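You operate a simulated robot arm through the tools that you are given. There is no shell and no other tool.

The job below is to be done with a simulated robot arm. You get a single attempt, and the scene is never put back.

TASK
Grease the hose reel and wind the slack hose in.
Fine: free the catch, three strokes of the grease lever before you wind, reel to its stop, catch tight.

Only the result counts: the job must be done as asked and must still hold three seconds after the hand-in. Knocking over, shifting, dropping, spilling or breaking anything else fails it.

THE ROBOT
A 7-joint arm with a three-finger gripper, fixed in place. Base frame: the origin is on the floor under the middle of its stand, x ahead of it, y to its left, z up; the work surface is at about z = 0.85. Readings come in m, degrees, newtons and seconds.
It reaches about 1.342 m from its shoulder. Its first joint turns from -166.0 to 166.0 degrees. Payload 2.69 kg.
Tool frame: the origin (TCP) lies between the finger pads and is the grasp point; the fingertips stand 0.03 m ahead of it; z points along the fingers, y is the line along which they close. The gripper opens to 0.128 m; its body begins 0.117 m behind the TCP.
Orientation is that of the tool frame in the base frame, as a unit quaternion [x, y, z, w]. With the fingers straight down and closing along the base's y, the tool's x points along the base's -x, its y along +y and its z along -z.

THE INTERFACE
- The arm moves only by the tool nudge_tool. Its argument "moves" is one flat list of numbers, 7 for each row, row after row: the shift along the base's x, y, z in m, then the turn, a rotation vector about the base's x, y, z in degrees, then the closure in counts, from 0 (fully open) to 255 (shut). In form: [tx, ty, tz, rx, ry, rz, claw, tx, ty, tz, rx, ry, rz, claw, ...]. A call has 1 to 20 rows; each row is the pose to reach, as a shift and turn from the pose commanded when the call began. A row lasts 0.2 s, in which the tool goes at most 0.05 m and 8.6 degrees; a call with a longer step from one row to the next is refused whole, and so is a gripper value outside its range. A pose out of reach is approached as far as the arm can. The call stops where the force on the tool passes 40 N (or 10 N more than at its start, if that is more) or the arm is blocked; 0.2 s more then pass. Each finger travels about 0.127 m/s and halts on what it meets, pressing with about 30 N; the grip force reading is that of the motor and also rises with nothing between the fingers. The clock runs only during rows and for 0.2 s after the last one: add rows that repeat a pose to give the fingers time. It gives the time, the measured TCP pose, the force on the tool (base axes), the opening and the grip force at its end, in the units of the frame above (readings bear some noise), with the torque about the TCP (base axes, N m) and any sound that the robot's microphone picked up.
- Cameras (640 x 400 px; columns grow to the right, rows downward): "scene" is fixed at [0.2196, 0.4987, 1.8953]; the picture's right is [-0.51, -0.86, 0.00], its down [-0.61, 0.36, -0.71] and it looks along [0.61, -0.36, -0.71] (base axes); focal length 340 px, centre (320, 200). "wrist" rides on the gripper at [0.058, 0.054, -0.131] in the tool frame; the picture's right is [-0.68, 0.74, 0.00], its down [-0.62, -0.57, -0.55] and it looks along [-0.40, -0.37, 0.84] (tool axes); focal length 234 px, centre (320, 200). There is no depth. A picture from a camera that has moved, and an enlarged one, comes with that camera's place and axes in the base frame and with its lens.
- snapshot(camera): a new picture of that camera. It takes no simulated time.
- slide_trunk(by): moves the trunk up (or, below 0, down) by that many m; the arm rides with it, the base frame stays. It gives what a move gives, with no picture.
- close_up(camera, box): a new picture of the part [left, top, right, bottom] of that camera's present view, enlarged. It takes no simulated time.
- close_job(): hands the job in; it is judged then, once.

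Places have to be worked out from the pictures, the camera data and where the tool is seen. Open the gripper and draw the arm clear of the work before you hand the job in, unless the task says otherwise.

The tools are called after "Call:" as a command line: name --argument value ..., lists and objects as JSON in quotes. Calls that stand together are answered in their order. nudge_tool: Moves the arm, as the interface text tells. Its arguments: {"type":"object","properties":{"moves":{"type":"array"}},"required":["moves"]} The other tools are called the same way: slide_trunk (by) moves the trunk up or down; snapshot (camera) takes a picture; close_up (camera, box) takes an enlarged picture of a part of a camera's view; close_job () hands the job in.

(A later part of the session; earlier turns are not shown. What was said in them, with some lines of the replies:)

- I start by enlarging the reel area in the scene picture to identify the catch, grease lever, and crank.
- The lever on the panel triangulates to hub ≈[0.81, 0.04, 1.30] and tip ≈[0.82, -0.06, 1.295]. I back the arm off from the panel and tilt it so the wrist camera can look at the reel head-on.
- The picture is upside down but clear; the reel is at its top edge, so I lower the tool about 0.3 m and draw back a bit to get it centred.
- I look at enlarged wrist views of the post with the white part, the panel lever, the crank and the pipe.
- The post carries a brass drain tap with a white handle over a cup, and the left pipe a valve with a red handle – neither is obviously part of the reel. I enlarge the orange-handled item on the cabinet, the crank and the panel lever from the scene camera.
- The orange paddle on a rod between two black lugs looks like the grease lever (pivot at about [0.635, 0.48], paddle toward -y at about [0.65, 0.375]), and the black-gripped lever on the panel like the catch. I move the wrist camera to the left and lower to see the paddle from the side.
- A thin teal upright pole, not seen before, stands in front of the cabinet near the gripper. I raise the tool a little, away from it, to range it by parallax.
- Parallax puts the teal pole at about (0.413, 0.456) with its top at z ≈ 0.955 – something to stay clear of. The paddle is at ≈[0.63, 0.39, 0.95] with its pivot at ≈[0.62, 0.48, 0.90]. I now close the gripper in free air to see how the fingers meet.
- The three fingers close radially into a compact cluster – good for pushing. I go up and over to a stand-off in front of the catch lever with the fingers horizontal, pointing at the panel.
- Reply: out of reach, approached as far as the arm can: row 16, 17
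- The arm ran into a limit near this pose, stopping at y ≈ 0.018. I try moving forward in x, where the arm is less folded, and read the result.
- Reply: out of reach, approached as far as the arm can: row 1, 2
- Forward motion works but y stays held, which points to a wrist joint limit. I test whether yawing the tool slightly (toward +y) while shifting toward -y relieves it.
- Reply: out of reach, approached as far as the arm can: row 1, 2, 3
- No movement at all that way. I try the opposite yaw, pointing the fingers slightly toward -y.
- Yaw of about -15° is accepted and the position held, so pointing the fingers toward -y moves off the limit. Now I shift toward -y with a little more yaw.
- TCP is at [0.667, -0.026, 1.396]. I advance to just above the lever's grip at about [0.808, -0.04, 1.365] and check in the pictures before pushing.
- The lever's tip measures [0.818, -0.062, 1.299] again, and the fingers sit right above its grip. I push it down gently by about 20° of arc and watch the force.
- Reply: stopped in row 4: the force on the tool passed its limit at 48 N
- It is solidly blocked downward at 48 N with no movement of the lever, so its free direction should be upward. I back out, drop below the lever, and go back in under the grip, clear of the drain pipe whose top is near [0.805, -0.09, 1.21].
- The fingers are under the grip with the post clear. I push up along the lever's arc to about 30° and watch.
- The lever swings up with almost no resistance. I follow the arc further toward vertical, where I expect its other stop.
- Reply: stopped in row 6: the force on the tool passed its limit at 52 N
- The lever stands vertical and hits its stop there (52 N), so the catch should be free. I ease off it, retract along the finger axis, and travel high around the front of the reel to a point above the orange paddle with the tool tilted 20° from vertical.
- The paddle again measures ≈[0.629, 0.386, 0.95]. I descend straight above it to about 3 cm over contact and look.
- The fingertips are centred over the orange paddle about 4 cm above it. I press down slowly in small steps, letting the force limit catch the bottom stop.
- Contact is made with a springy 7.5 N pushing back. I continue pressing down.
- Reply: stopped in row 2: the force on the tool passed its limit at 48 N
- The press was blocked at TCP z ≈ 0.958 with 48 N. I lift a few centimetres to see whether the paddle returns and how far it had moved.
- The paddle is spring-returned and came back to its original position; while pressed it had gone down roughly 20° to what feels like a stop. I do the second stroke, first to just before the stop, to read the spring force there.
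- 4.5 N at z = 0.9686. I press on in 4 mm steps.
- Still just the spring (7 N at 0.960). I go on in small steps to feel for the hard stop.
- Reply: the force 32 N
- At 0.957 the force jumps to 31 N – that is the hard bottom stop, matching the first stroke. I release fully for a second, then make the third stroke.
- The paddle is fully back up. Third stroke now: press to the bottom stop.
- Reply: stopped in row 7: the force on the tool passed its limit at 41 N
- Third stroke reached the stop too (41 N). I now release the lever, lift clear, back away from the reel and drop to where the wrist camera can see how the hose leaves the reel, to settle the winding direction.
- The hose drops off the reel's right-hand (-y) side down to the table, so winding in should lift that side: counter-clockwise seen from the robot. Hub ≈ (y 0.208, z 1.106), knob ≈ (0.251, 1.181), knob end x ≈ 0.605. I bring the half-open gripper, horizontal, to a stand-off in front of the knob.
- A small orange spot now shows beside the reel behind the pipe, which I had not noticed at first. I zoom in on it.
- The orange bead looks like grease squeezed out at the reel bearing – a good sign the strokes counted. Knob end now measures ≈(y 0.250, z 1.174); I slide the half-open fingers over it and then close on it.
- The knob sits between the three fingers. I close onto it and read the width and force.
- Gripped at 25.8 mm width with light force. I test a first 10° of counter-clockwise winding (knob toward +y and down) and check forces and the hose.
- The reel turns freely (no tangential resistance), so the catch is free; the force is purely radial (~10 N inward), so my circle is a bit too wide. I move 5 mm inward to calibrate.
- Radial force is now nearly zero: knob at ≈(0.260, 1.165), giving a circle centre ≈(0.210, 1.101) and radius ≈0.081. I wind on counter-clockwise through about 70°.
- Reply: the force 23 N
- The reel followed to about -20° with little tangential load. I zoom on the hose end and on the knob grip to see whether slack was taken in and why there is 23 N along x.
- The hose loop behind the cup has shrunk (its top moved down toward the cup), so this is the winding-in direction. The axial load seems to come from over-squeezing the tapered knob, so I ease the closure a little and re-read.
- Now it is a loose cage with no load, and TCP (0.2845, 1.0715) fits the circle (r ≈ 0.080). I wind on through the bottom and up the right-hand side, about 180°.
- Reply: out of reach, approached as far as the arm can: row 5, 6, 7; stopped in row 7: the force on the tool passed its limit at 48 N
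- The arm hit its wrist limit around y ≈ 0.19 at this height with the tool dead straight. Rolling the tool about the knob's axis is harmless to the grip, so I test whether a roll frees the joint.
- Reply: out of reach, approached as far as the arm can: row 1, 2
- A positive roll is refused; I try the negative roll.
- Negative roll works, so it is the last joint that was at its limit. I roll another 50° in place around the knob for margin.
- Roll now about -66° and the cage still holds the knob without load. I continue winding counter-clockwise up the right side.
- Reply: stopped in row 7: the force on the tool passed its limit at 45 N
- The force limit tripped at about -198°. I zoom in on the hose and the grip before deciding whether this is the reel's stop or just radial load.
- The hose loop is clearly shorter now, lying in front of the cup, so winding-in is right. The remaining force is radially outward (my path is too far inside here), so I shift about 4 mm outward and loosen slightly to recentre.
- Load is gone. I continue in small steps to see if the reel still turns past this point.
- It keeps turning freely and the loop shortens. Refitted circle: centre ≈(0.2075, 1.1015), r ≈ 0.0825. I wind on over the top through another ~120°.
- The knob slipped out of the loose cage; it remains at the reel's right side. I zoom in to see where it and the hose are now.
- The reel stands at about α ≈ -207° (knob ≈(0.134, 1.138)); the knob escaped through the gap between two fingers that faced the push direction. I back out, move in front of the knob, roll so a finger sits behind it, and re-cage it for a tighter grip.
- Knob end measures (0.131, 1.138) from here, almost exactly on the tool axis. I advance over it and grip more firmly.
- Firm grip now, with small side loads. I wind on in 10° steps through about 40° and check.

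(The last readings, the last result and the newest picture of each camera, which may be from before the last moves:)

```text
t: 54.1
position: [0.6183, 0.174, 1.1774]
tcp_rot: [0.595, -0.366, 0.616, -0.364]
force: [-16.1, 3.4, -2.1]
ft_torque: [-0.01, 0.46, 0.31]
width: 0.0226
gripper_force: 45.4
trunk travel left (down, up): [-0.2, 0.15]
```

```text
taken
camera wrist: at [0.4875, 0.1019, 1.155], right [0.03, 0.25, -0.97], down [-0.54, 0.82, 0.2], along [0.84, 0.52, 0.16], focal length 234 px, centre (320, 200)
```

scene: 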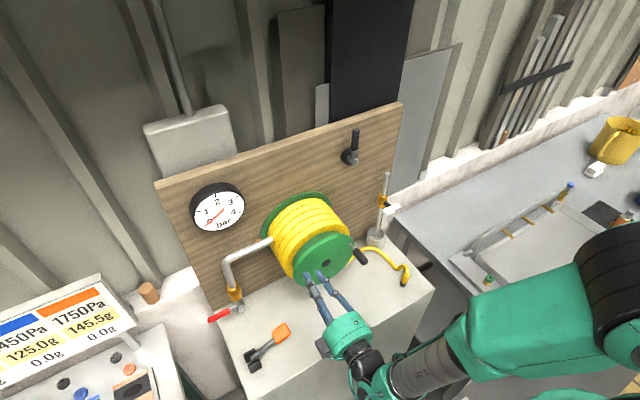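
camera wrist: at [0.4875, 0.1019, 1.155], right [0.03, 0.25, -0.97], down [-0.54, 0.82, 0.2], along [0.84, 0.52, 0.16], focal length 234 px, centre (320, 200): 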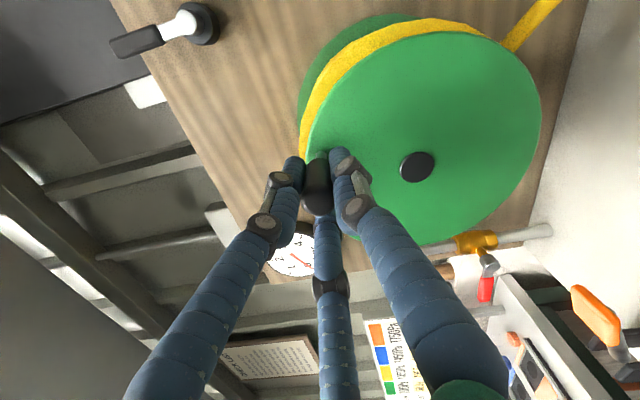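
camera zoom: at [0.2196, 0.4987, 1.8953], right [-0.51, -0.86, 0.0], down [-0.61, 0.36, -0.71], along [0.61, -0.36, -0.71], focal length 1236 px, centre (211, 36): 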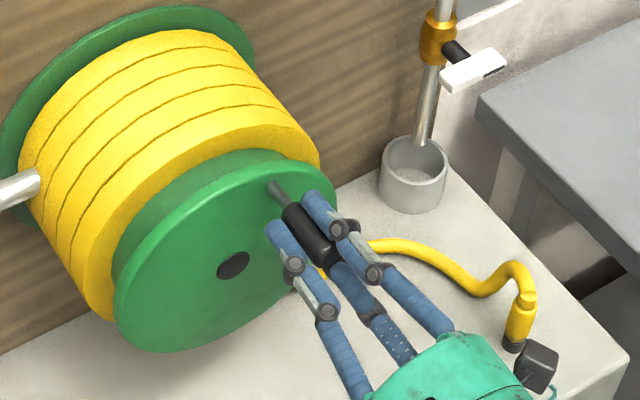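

The knob followed and the hose loop is shorter again. I ease the closure slightly and wind another 80°.

Call:
nudge_tool --moves '[0, 0.015, 0.0043, 0, 0, 0, 213, 0, 0.0292, 0.0063, 0, 0, 0, 213, 0, 0.0435, 0.0058, 0, 0, 0, 213, 0, 0.0576, 0.0028, 0, 0, 0, 213, 0, 0.0709, -0.0026, 0, 0, 0, 213, 0, 0.083, -0.0102, 0, 0, 0, 213, 0, 0.0937, -0.0198, 0, 0, 0, 213, 0, 0.1025, -0.0311, 0, 0, 0, 213]'

Call:
close_up --camera "scene" --box '[270, 190, 430, 300]'

Call:
snapshot --camera "wrist"

```text
t: 55.9
position: [0.6197, 0.2778, 1.1442]
tcp_rot: [0.595, -0.366, 0.615, -0.364]
force: [20.6, 14.7, 5.8]
ft_torque: [0.0, 0.41, -0.04]
width: 0.0223
gripper_force: 44.9
trunk travel left (down, up): [-0.2, 0.15]
```

```text
3.64 times, centred on (350, 245) of scene
camera zoom: at [0.2196, 0.4987, 1.8953], right [-0.51, -0.86, 0.0], down [-0.61, 0.36, -0.71], along [0.61, -0.36, -0.71], focal length 1236 px, centre (211, 36)
```

zoom: 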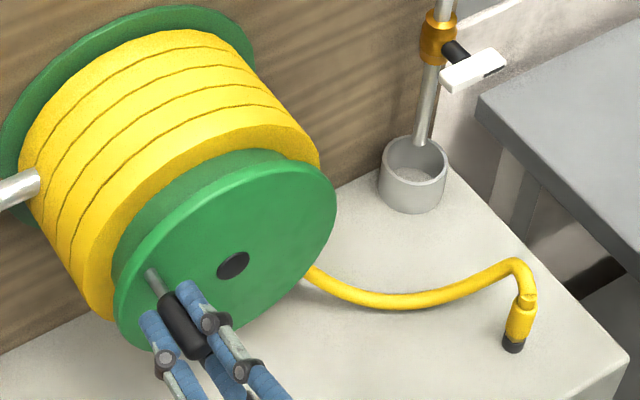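

```text
taken
camera wrist: at [0.4873, 0.2051, 1.1215], right [0.03, 0.25, -0.97], down [-0.54, 0.82, 0.2], along [0.84, 0.52, 0.16], focal length 234 px, centre (320, 200)
```

wrist: 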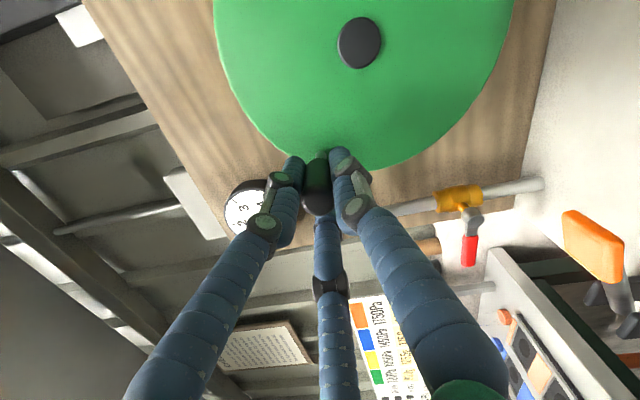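

The hose now lies as a nearly straight, shallow curve from reel to nozzle – little slack left. I recentre outward a few mm and keep winding, expecting the stop soon.

Call:
nudge_tool --moves '[0, 0.0035, 0.0015, 0, 0, 0, 208, 0, 0.0072, -0.005, 0, 0, 0, 210, 0, 0.0102, -0.0116, 0, 0, 0, 212, 0, 0.0142, -0.0255, 0, 0, 0, 212, 0, 0.0157, -0.0398, 0, 0, 0, 212, 0, 0.0147, -0.0541, 0, 0, 0, 212]'

Call:
close_up --camera "scene" --box '[270, 190, 430, 300]'

Call:
snapshot --camera "wrist"

```text
t: 57.3
position: [0.6208, 0.2878, 1.0934]
tcp_rot: [0.595, -0.367, 0.616, -0.364]
force: [-2.3, -8.8, 8.3]
ft_torque: [0.06, -0.06, -0.04]
width: 0.0298
gripper_force: 6.2
trunk travel left (down, up): [-0.2, 0.15]
```

```text
3.64 times, centred on (350, 245) of scene
camera zoom: at [0.2196, 0.4987, 1.8953], right [-0.51, -0.86, 0.0], down [-0.61, 0.36, -0.71], along [0.61, -0.36, -0.71], focal length 1236 px, centre (211, 36)
```

zoom: 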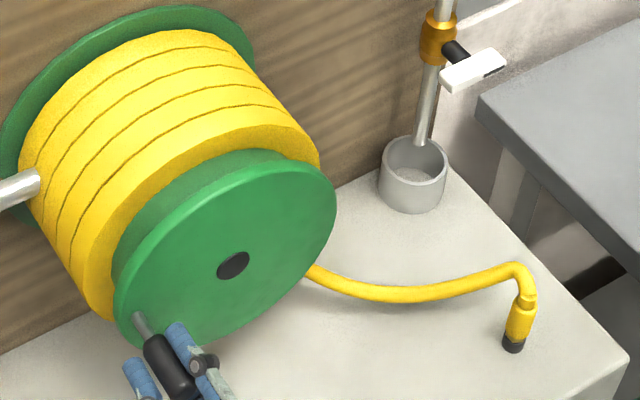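

```text
taken
camera wrist: at [0.488, 0.2166, 1.0697], right [0.03, 0.26, -0.97], down [-0.54, 0.82, 0.2], along [0.84, 0.51, 0.16], focal length 234 px, centre (320, 200)
```

wrist: 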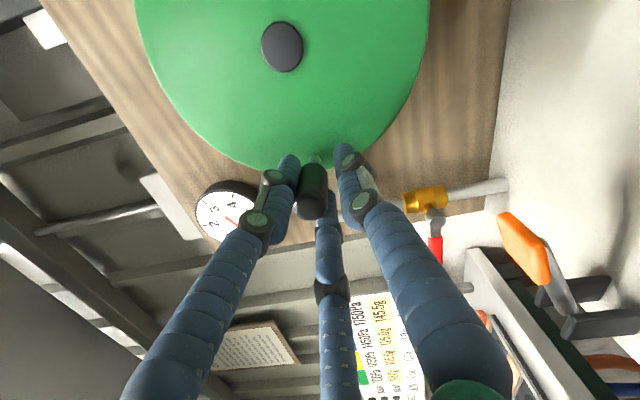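

The knob is lagging behind in the gap between two fingers again (reel at about -355°, tool at -366°), so I can't yet tell a stop from a slip. I recentre on the knob, open slightly, roll 48° so a finger sits squarely behind it, and regrip.

Call:
nudge_tool --moves '[0, 0.002, 0.006, 0, 0, 0, 190, 0, 0.004, 0.011, -8, 0, 0, 180, 0, 0.004, 0.011, -16, 0, 0, 175, 0, 0.004, 0.011, -24, 0, 0, 175, 0, 0.004, 0.011, -32, 0, 0, 175, 0, 0.004, 0.011, -40, 0, 0, 175, 0, 0.004, 0.011, -48, 0, 0, 175, 0, 0.004, 0.011, -48, 0, 0, 200, 0, 0.004, 0.011, -48, 0, 0, 215, 0, 0.004, 0.011, -48, 0, 0, 215]'

Call:
snapshot --camera "wrist"

Call:
close_up --camera "scene" --box '[270, 190, 430, 300]'

```text
t: 59.5
position: [0.6197, 0.292, 1.1029]
tcp_rot: [0.692, -0.085, 0.712, -0.09]
force: [1.2, -11.2, -0.5]
ft_torque: [-0.02, 0.01, -0.29]
width: 0.0281
gripper_force: 5.3
trunk travel left (down, up): [-0.2, 0.15]
```

```text
taken
camera wrist: at [0.4878, 0.2272, 1.1425], right [0.03, -0.55, -0.84], down [-0.54, 0.7, -0.47], along [0.84, 0.46, -0.28], focal length 234 px, centre (320, 200)
```

wrist: 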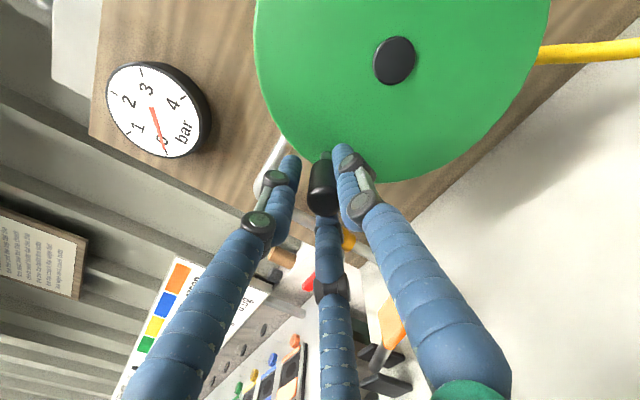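

```text
3.64 times, centred on (350, 245) of scene
camera zoom: at [0.2196, 0.4987, 1.8953], right [-0.51, -0.86, 0.0], down [-0.61, 0.36, -0.71], along [0.61, -0.36, -0.71], focal length 1236 px, centre (211, 36)
```

zoom: 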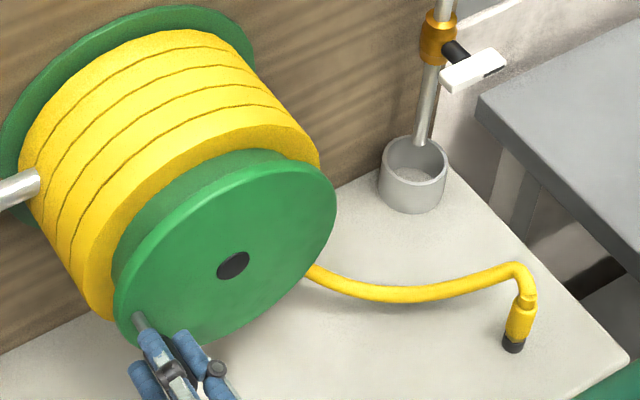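

The knob is gripped with a finger behind it; a slight inward load remains. I push on in small steps, slightly further in, and watch for a rising tangential force.

Call:
nudge_tool --moves '[0, -0.003, -0.003, 0, 0, 0, 215, 0, -0.0035, -0.0085, 0, 0, 0, 215, 0, -0.0045, -0.017, 0, 0, 0, 215]'

Call:
close_up --camera "scene" --box '[270, 190, 430, 300]'

Call:
close_up --camera "wrist" --box '[220, 100, 420, 260]'

```text
t: 60.2
position: [0.6209, 0.2909, 1.0983]
tcp_rot: [0.685, -0.087, 0.717, -0.094]
force: [-20.7, -8.1, 19.0]
ft_torque: [0.0, 0.72, -0.6]
width: 0.0226
gripper_force: 45.8
trunk travel left (down, up): [-0.2, 0.15]
stopped in row 3: the force on the tool passed its limit at 49 N (the readings are from after the stop); the commanded pose is now the measured one
```

```text
3.64 times, centred on (350, 245) of scene
camera zoom: at [0.2196, 0.4987, 1.8953], right [-0.51, -0.86, 0.0], down [-0.61, 0.36, -0.71], along [0.61, -0.36, -0.71], focal length 1236 px, centre (211, 36)
```

zoom: 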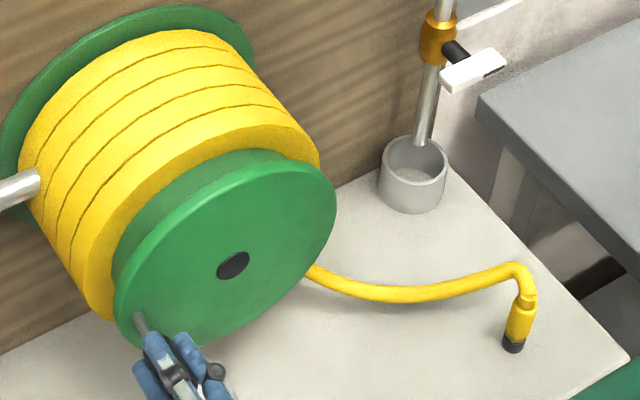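

```text
2.50 times, centred on (320, 180) of wrist
camera zoom: at [0.4876, 0.225, 1.1358], right [0.04, -0.54, -0.84], down [-0.53, 0.7, -0.48], along [0.85, 0.46, -0.26], focal length 585 px, centre (320, 250)
```

zoom: 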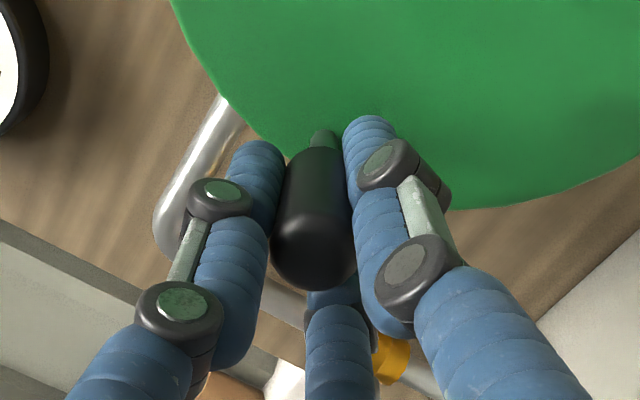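

Firm stop: 49 N peak against winding, and the reel did not budge between pictures, while before it ran at 1–3 N. The reel is at its stop; I open the fingers and withdraw straight back, then check that it stays.

Call:
nudge_tool --moves '[0, 0, 0.0, 0, 0, 0, 190, 0, 0, 0, 0, 0, 0, 150, 0, 0, 0, 0, 0, 0, 120, -0.03, 0, 0, 0, 0, 0, 120, -0.07, 0, 0, 0, 0, 0, 120, -0.11, 0, 0, 0, 0, 0, 120]'

Call:
close_up --camera "scene" --box '[270, 190, 430, 300]'

Call:
snapshot --camera "wrist"

```text
t: 61.6
position: [0.5122, 0.2892, 1.0953]
tcp_rot: [0.687, -0.085, 0.716, -0.094]
force: [0.0, -0.7, -0.2]
ft_torque: [0.0, 0.02, 0.01]
width: 0.0676
gripper_force: 0.0
trunk travel left (down, up): [-0.2, 0.15]
```

```text
3.64 times, centred on (350, 245) of scene
camera zoom: at [0.2196, 0.4987, 1.8953], right [-0.51, -0.86, 0.0], down [-0.61, 0.36, -0.71], along [0.61, -0.36, -0.71], focal length 1236 px, centre (211, 36)
```

zoom: 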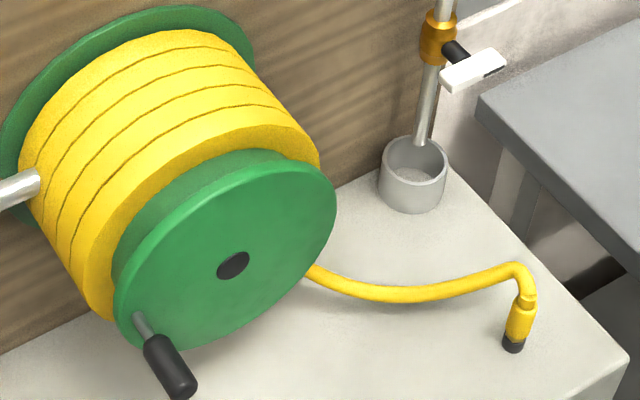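

```text
taken
camera wrist: at [0.3801, 0.2238, 1.1324], right [0.04, -0.54, -0.84], down [-0.53, 0.7, -0.48], along [0.85, 0.46, -0.26], focal length 234 px, centre (320, 200)
```

wrist: 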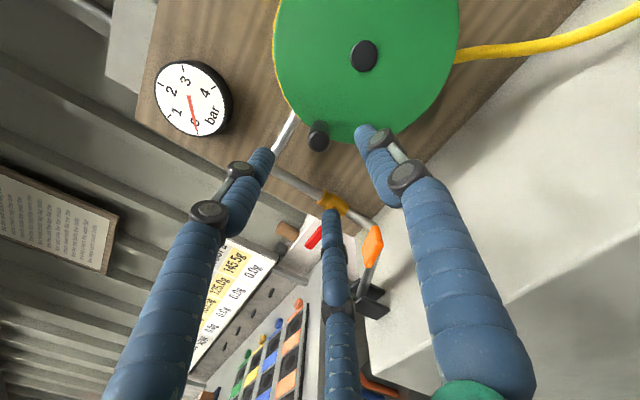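

The reel and hose stayed put. As a clean check of the stop, I close the fingers and push the knob straight down (winding direction) from above, free of grip forces.

Call:
nudge_tool --moves '[0, 0, 0.035, 0, 0, 0, 200, 0, 0, 0.07, 0, 0, 0, 255, 0, 0, 0.07, 0, 0, 0, 255, 0, 0, 0.07, 0, 0, 0, 255, 0.04, 0, 0.07, 0, 0, 0, 255, 0.08, 0, 0.07, 0, 0, 0, 255, 0.112, 0, 0.07, 0, 0, 0, 255]'

Call:
snapshot --camera "wrist"

```text
t: 63.2
position: [0.623, 0.2896, 1.1676]
tcp_rot: [0.687, -0.087, 0.715, -0.093]
force: [-0.8, 0.2, 0.5]
ft_torque: [-0.01, -0.02, -0.04]
width: 0.0019
gripper_force: 29.4
trunk travel left (down, up): [-0.2, 0.15]
```

```text
taken
camera wrist: at [0.4924, 0.2242, 1.2052], right [0.04, -0.54, -0.84], down [-0.53, 0.7, -0.48], along [0.85, 0.46, -0.26], focal length 234 px, centre (320, 200)
```

wrist: 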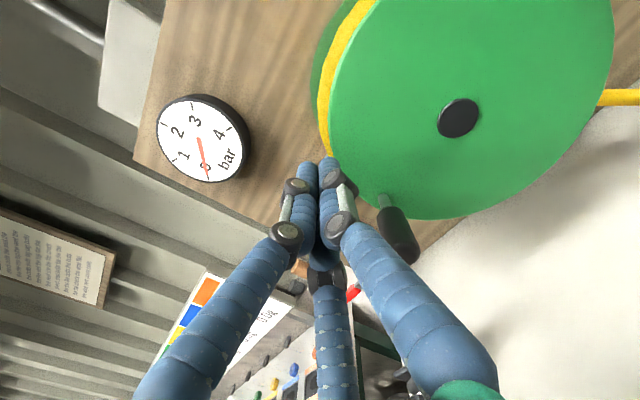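

The closed fingers are above the knob. I push down in small steps until the force builds.

Call:
nudge_tool --moves '[0, 0, -0.012, 0, 0, 0, 255, 0, 0, -0.02, 0, 0, 0, 255, 0, 0, -0.026, 0, 0, 0, 255, 0, 0, -0.032, 0, 0, 0, 255, 0, 0, -0.037, 0, 0, 0, 255, 0, 0, -0.042, 0, 0, 0, 255, 0, 0, -0.047, 0, 0, 0, 255]'

Call:
close_up --camera "scene" --box '[270, 190, 430, 300]'

```text
t: 64.8
position: [0.622, 0.294, 1.1241]
tcp_rot: [0.684, -0.085, 0.718, -0.096]
force: [-5.3, 18.0, 28.0]
ft_torque: [0.33, 0.38, -0.17]
width: 0.002
gripper_force: 29.8
trunk travel left (down, up): [-0.2, 0.15]
```

```text
3.64 times, centred on (350, 245) of scene
camera zoom: at [0.2196, 0.4987, 1.8953], right [-0.51, -0.86, 0.0], down [-0.61, 0.36, -0.71], along [0.61, -0.36, -0.71], focal length 1236 px, centre (211, 36)
```

zoom: 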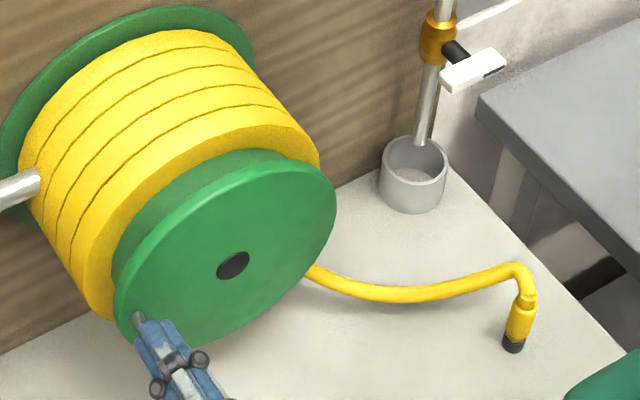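

The knob resists 28 N without the reel moving – it is definitely at its stop. Now I lift off, back away, and travel up to the left side of the upright catch lever.

Call:
nudge_tool --moves '[0, 0, 0.03, 0, 0, 0, 255, -0.04, 0, 0.05, 0, 0, 0, 255, -0.075, -0.02, 0.075, 0, 0, 0, 255, -0.075, -0.045, 0.115, 0, 0, 0, 255, -0.075, -0.07, 0.155, 0, 0, 0, 255, -0.075, -0.095, 0.195, 0, 0, 0, 255, -0.07, -0.12, 0.235, 0, 0, 0, 255, -0.06, -0.15, 0.265, 0, 0, 0, 255, -0.035, -0.175, 0.275, 0, 0, 0, 255, 0, -0.2, 0.275, 0, 0, 0, 255, 0.04, -0.205, 0.272, 0, 0, 0, 255, 0.08, -0.205, 0.27, 0, 0, 0, 255, 0.12, -0.205, 0.265, 0, 0, 0, 255]'

Call:
snapshot --camera "wrist"

Call:
close_up --camera "scene" --box '[280, 100, 440, 220]'

```text
t: 67.6
position: [0.7447, 0.0871, 1.3863]
tcp_rot: [0.687, -0.086, 0.715, -0.093]
force: [0.0, -0.4, -0.4]
ft_torque: [0.01, -0.02, 0.01]
width: 0.0019
gripper_force: 30.3
trunk travel left (down, up): [-0.2, 0.15]
```

```text
taken
camera wrist: at [0.6132, 0.0219, 1.4239], right [0.04, -0.54, -0.84], down [-0.53, 0.7, -0.48], along [0.85, 0.46, -0.26], focal length 234 px, centre (320, 200)
```

wrist: 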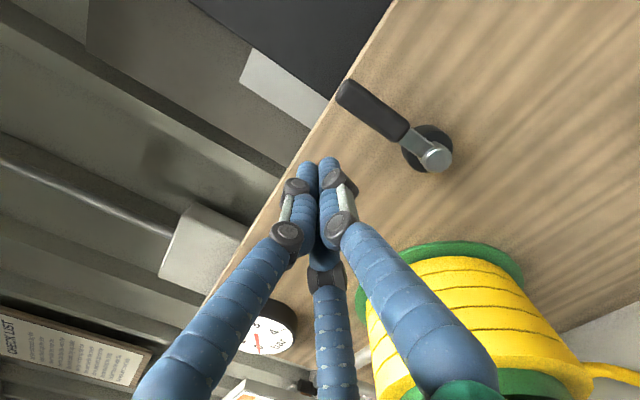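

```text
3.33 times, centred on (360, 160) of scene
camera zoom: at [0.2196, 0.4987, 1.8953], right [-0.51, -0.86, 0.0], down [-0.61, 0.36, -0.71], along [0.61, -0.36, -0.71], focal length 1132 px, centre (187, 333)
```

zoom: 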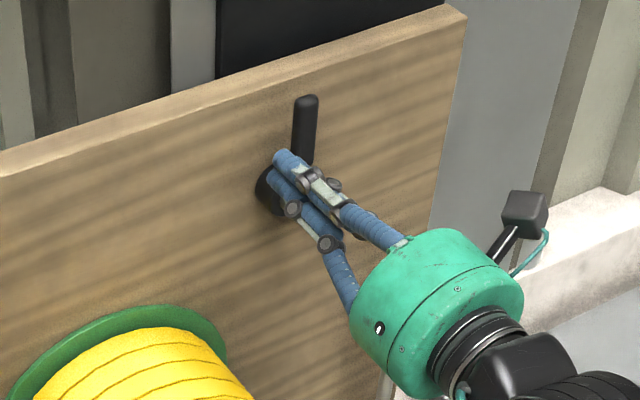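

The upright lever is at y ≈ 0.035 with its tip at z ≈ 1.40. I slide the closed fingers in on its left side and push it over to the right and down along its arc.

Call:
nudge_tool --moves '[0.03, 0, -0.003, 0, 0, 0, 255, 0.058, 0, -0.006, 0, 0, 0, 255, 0.058, -0.02, -0.006, 0, 0, 0, 255, 0.058, -0.0416, -0.002, 0, 0, 0, 255, 0.058, -0.0635, -0.004, 0, 0, 0, 255, 0.058, -0.084, -0.011, 0, 0, 0, 255, 0.058, -0.1023, -0.0235, 0, 0, 0, 255]'

Call:
close_up --camera "scene" --box '[280, 100, 440, 220]'

Call:
snapshot --camera "wrist"

```text
t: 69.2
position: [0.7972, 0.0318, 1.3711]
tcp_rot: [0.69, -0.109, 0.712, -0.071]
force: [0.7, -0.4, -0.5]
ft_torque: [0.0, -0.02, 0.01]
width: 0.0021
gripper_force: 29.8
out of reach, approached as far as the arm can: row 3, 4, 5, 6, 7
trunk travel left (down, up): [-0.2, 0.15]
```

```text
3.33 times, centred on (360, 160) of scene
camera zoom: at [0.2196, 0.4987, 1.8953], right [-0.51, -0.86, 0.0], down [-0.61, 0.36, -0.71], along [0.61, -0.36, -0.71], focal length 1132 px, centre (187, 333)
```

zoom: 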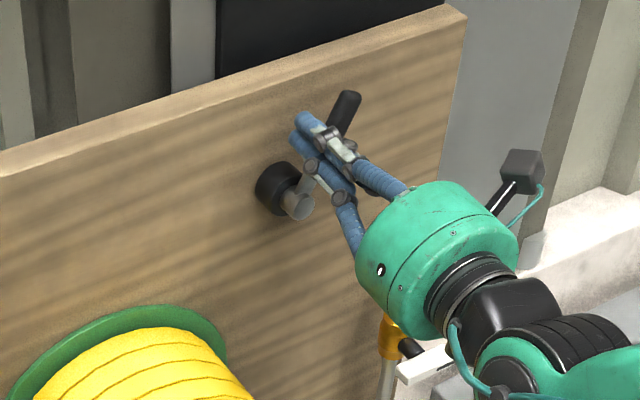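

```text
taken
camera wrist: at [0.6613, -0.0249, 1.4099], right [-0.01, -0.54, -0.84], down [-0.5, 0.73, -0.47], along [0.87, 0.41, -0.28], focal length 234 px, centre (320, 200)
```

wrist: 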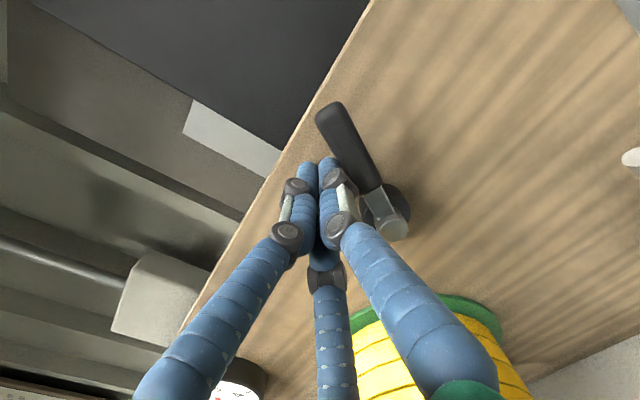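

The arm stopped at y ≈ 0.03 again, with the lever at about 65–70°. As before, I yaw the fingers toward -y to free the joint.

Call:
nudge_tool --moves '[0, 0, 0, 0, 0, -7, 255, 0, 0, 0, 0, 0, -14, 255]'

```text
t: 69.8
position: [0.7961, 0.0325, 1.372]
tcp_rot: [0.671, -0.193, 0.716, 0.017]
force: [-0.5, -1.1, -0.2]
ft_torque: [0.01, 0.03, -0.02]
width: 0.002
gripper_force: 30.0
trunk travel left (down, up): [-0.2, 0.15]
```

Yaw frees it again. I continue pushing the lever along its arc toward horizontal, adding a bit more yaw.

Call:
nudge_tool --moves '[0.003, -0.01, 0, 0, 0, -3, 255, 0.006, -0.02, -0.001, 0, 0, -6, 255, 0.008, -0.029, -0.006, 0, 0, -8, 255, 0.008, -0.0375, -0.0125, 0, 0, -10, 255, 0.008, -0.045, -0.02, 0, 0, -10, 255, 0.008, -0.051, -0.028, 0, 0, -10, 255]'

Call:
close_up --camera "scene" --box '[280, 100, 440, 220]'

Call:
snapshot --camera "wrist"

```text
t: 71.2
position: [0.8073, -0.018, 1.3448]
tcp_rot: [0.651, -0.25, 0.712, 0.078]
force: [0.5, -0.3, -0.6]
ft_torque: [0.01, 0.01, 0.01]
width: 0.002
gripper_force: 29.6
trunk travel left (down, up): [-0.2, 0.15]
```

```text
3.33 times, centred on (360, 160) of scene
camera zoom: at [0.2196, 0.4987, 1.8953], right [-0.51, -0.86, 0.0], down [-0.61, 0.36, -0.71], along [0.61, -0.36, -0.71], focal length 1132 px, centre (187, 333)
```

zoom: 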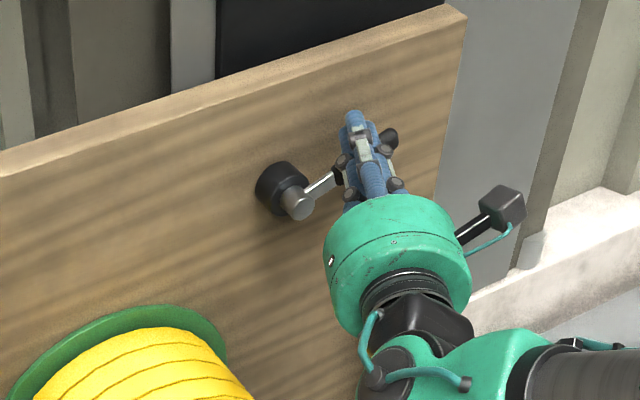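

```text
taken
camera wrist: at [0.6597, -0.0154, 1.3846], right [-0.23, -0.49, -0.84], down [-0.15, 0.87, -0.47], along [0.96, 0.02, -0.27], focal length 234 px, centre (320, 200)
```

wrist: 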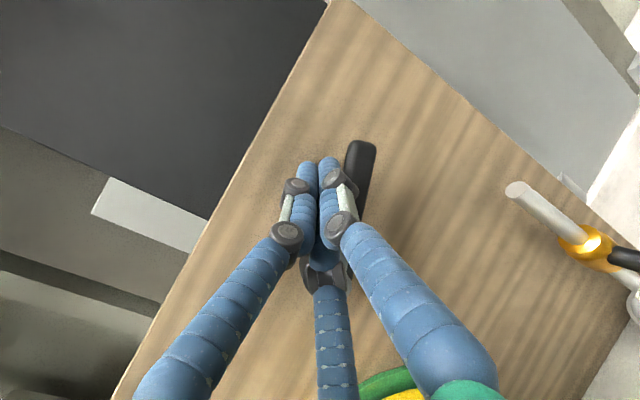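

The lever is down to about 20°. I push the last part to its stop and press until the force limit trips, so the catch is tight.

Call:
nudge_tool --moves '[0, -0.007, -0.008, 0, 0, 0, 255, 0, -0.012, -0.016, 0, 0, 0, 255, 0, -0.016, -0.023, 0, 0, 0, 255, 0, -0.018, -0.03, 0, 0, 0, 255, 0, -0.018, -0.037, 0, 0, 0, 255, 0, -0.018, -0.044, 0, 0, 0, 255]'

Call:
close_up --camera "scene" --box '[280, 100, 440, 220]'

```text
t: 72.3
position: [0.8087, -0.034, 1.3256]
tcp_rot: [0.645, -0.25, 0.719, 0.076]
force: [0.8, -1.7, 11.3]
ft_torque: [0.16, -0.02, 0.02]
width: 0.0022
gripper_force: 30.5
trunk travel left (down, up): [-0.2, 0.15]
stopped in row 5: the force on the tool passed its limit at 46 N (the readings are from after the stop); the commanded pose is now the measured one
```

```text
3.33 times, centred on (360, 160) of scene
camera zoom: at [0.2196, 0.4987, 1.8953], right [-0.51, -0.86, 0.0], down [-0.61, 0.36, -0.71], along [0.61, -0.36, -0.71], focal length 1132 px, centre (187, 333)
```

zoom: 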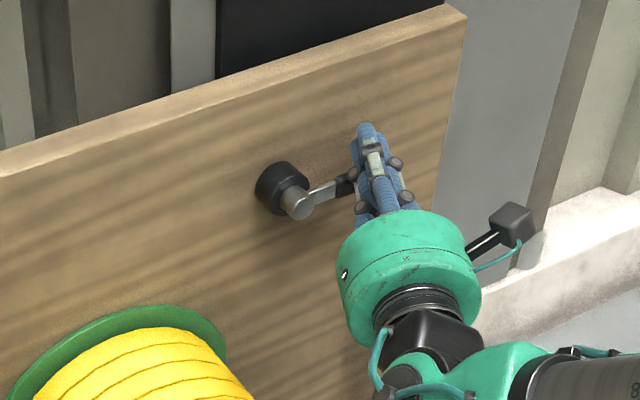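

The lever is horizontal again at exactly the original blocked height (46 N against its stop), so the catch is tight. I lift off it, retract along the finger axis and rise clear, opening the gripper once well away.

Call:
nudge_tool --moves '[0, 0.002, 0.02, 0, 0, 0, 255, -0.035, 0.018, 0.025, 0, 0, 0, 255, -0.075, 0.036, 0.03, 0, 0, 0, 255, -0.115, 0.054, 0.035, 0, 0, 0, 255, -0.15, 0.07, 0.05, 0, 0, 0, 255, -0.185, 0.08, 0.075, 0, 0, 0, 255, -0.21, 0.085, 0.11, 0, 0, 0, 200, -0.235, 0.09, 0.14, 0, 0, 0, 100, -0.26, 0.09, 0.16, 0, 0, 0, 0, -0.26, 0.09, 0.16, 0, 0, 0, 0, -0.26, 0.09, 0.16, 0, 0, 0, 0]'

Call:
snapshot --camera "scene"

Call:
close_up --camera "scene" --box '[330, 120, 400, 180]'

Call:
close_up --camera "scene" --box '[200, 190, 420, 380]'

```text
t: 74.7
position: [0.5499, 0.0606, 1.4821]
tcp_rot: [0.647, -0.248, 0.717, 0.077]
force: [0.5, -0.6, 0.1]
ft_torque: [0.01, 0.0, -0.01]
width: 0.1278
gripper_force: 0.0
trunk travel left (down, up): [-0.2, 0.15]
```

```text
taken
```

scene: 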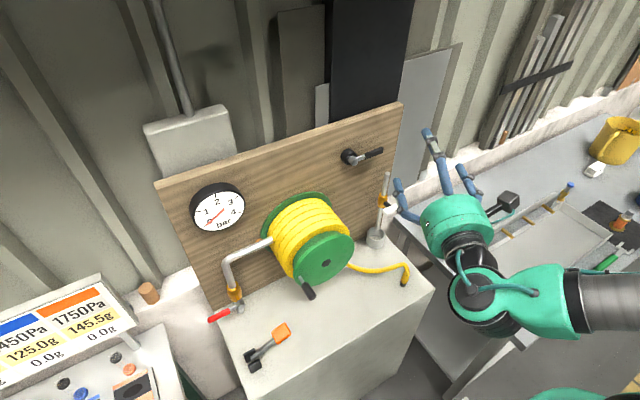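

```text
6.67 times, centred on (365, 150) of scene
camera zoom: at [0.2196, 0.4987, 1.8953], right [-0.51, -0.86, 0.0], down [-0.61, 0.36, -0.71], along [0.61, -0.36, -0.71], focal length 2265 px, centre (20, 533)
```

zoom: 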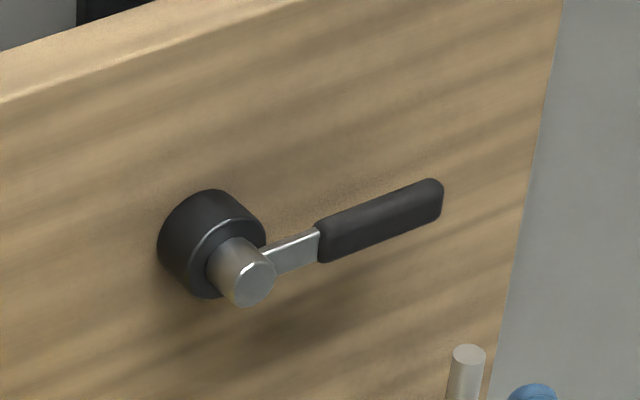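

```text
2.11 times, centred on (310, 285) of scene
camera zoom: at [0.2196, 0.4987, 1.8953], right [-0.51, -0.86, 0.0], down [-0.61, 0.36, -0.71], along [0.61, -0.36, -0.71], focal length 715 px, centre (341, 21)
```

zoom: 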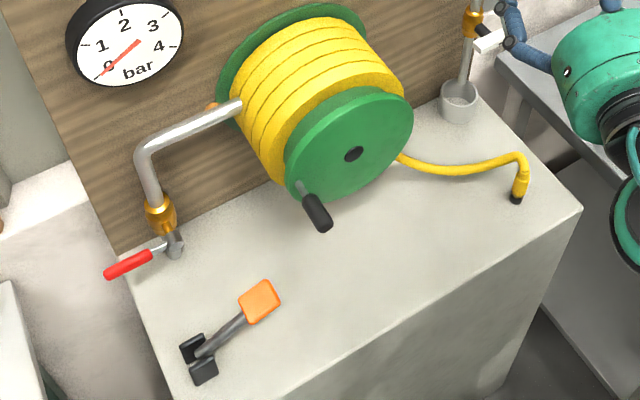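

The catch lever lies exactly as at the start, the reel and hose are unchanged at the stop, the grease lever is back up, and the valves are untouched. I draw the open gripper a little further up and away, and recheck before handing in.

Call:
nudge_tool --moves '[-0.02, 0, 0.03, 0, 0, 0, 0, -0.04, 0, 0.06, 0, 0, 0, 0, -0.05, 0, 0.09, 0, 0, 0, 0, -0.05, 0, 0.09, 0, 0, 0, 0, -0.05, 0, 0.09, 0, 0, 0, 0]'

Call:
snapshot --camera "scene"

```text
t: 75.9
position: [0.4983, 0.0591, 1.5735]
tcp_rot: [0.647, -0.25, 0.717, 0.077]
force: [0.2, -1.2, 0.9]
ft_torque: [0.03, -0.04, -0.03]
width: 0.1277
gripper_force: 0.0
trunk travel left (down, up): [-0.2, 0.15]
```

```text
taken
```

scene: 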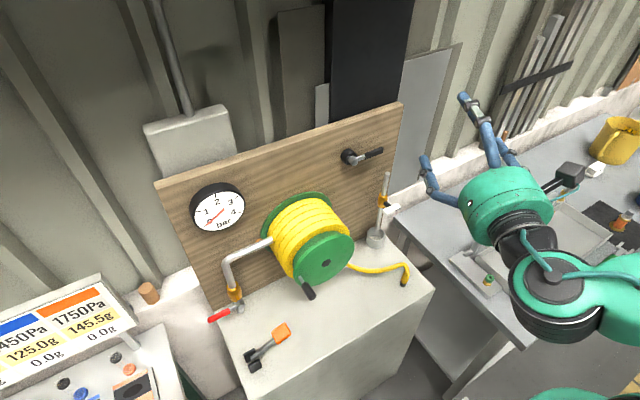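

The arm is clear with the gripper open. The catch is tight, the reel is wound to its stop and the hose is in, and nothing else looks disturbed. I hand the job in.

Call:
close_job

```text
The job is handed in.
```

The hose reel is greased and wound to its stop, the catch is tight again, and I've handed the job in. I don't have the judging result.

- **Catch freed:** I took the black-handled lever on the panel to be the catch. I swung it up from horizontal to its vertical stop, and the reel then turned freely.
- **Grease:** I pressed the orange lever to its bottom stop three times, with a full release after each, before any winding. An orange bead, probably grease, was later visible beside the reel.
- **Winding:** I cranked the reel counter-clockwise, a little over one turn, until it stopped. The knob slipped out of the fingers once and I gripped it again. At the end I pushed it in the winding direction with about 28 N and it did not move. Most of the slack is in; a short, shallow length still runs from the reel to the nozzle.
- **Catch tight:** I pushed the lever back down to horizontal and pressed it to its stop at 46 N. It sits exactly where it was at the start.

The gripper is open and the arm is clear of the work. In the last picture nothing else looked moved. A thin teal pole in front of the cabinet is outside that view; I kept well away from it but did not look at it again.
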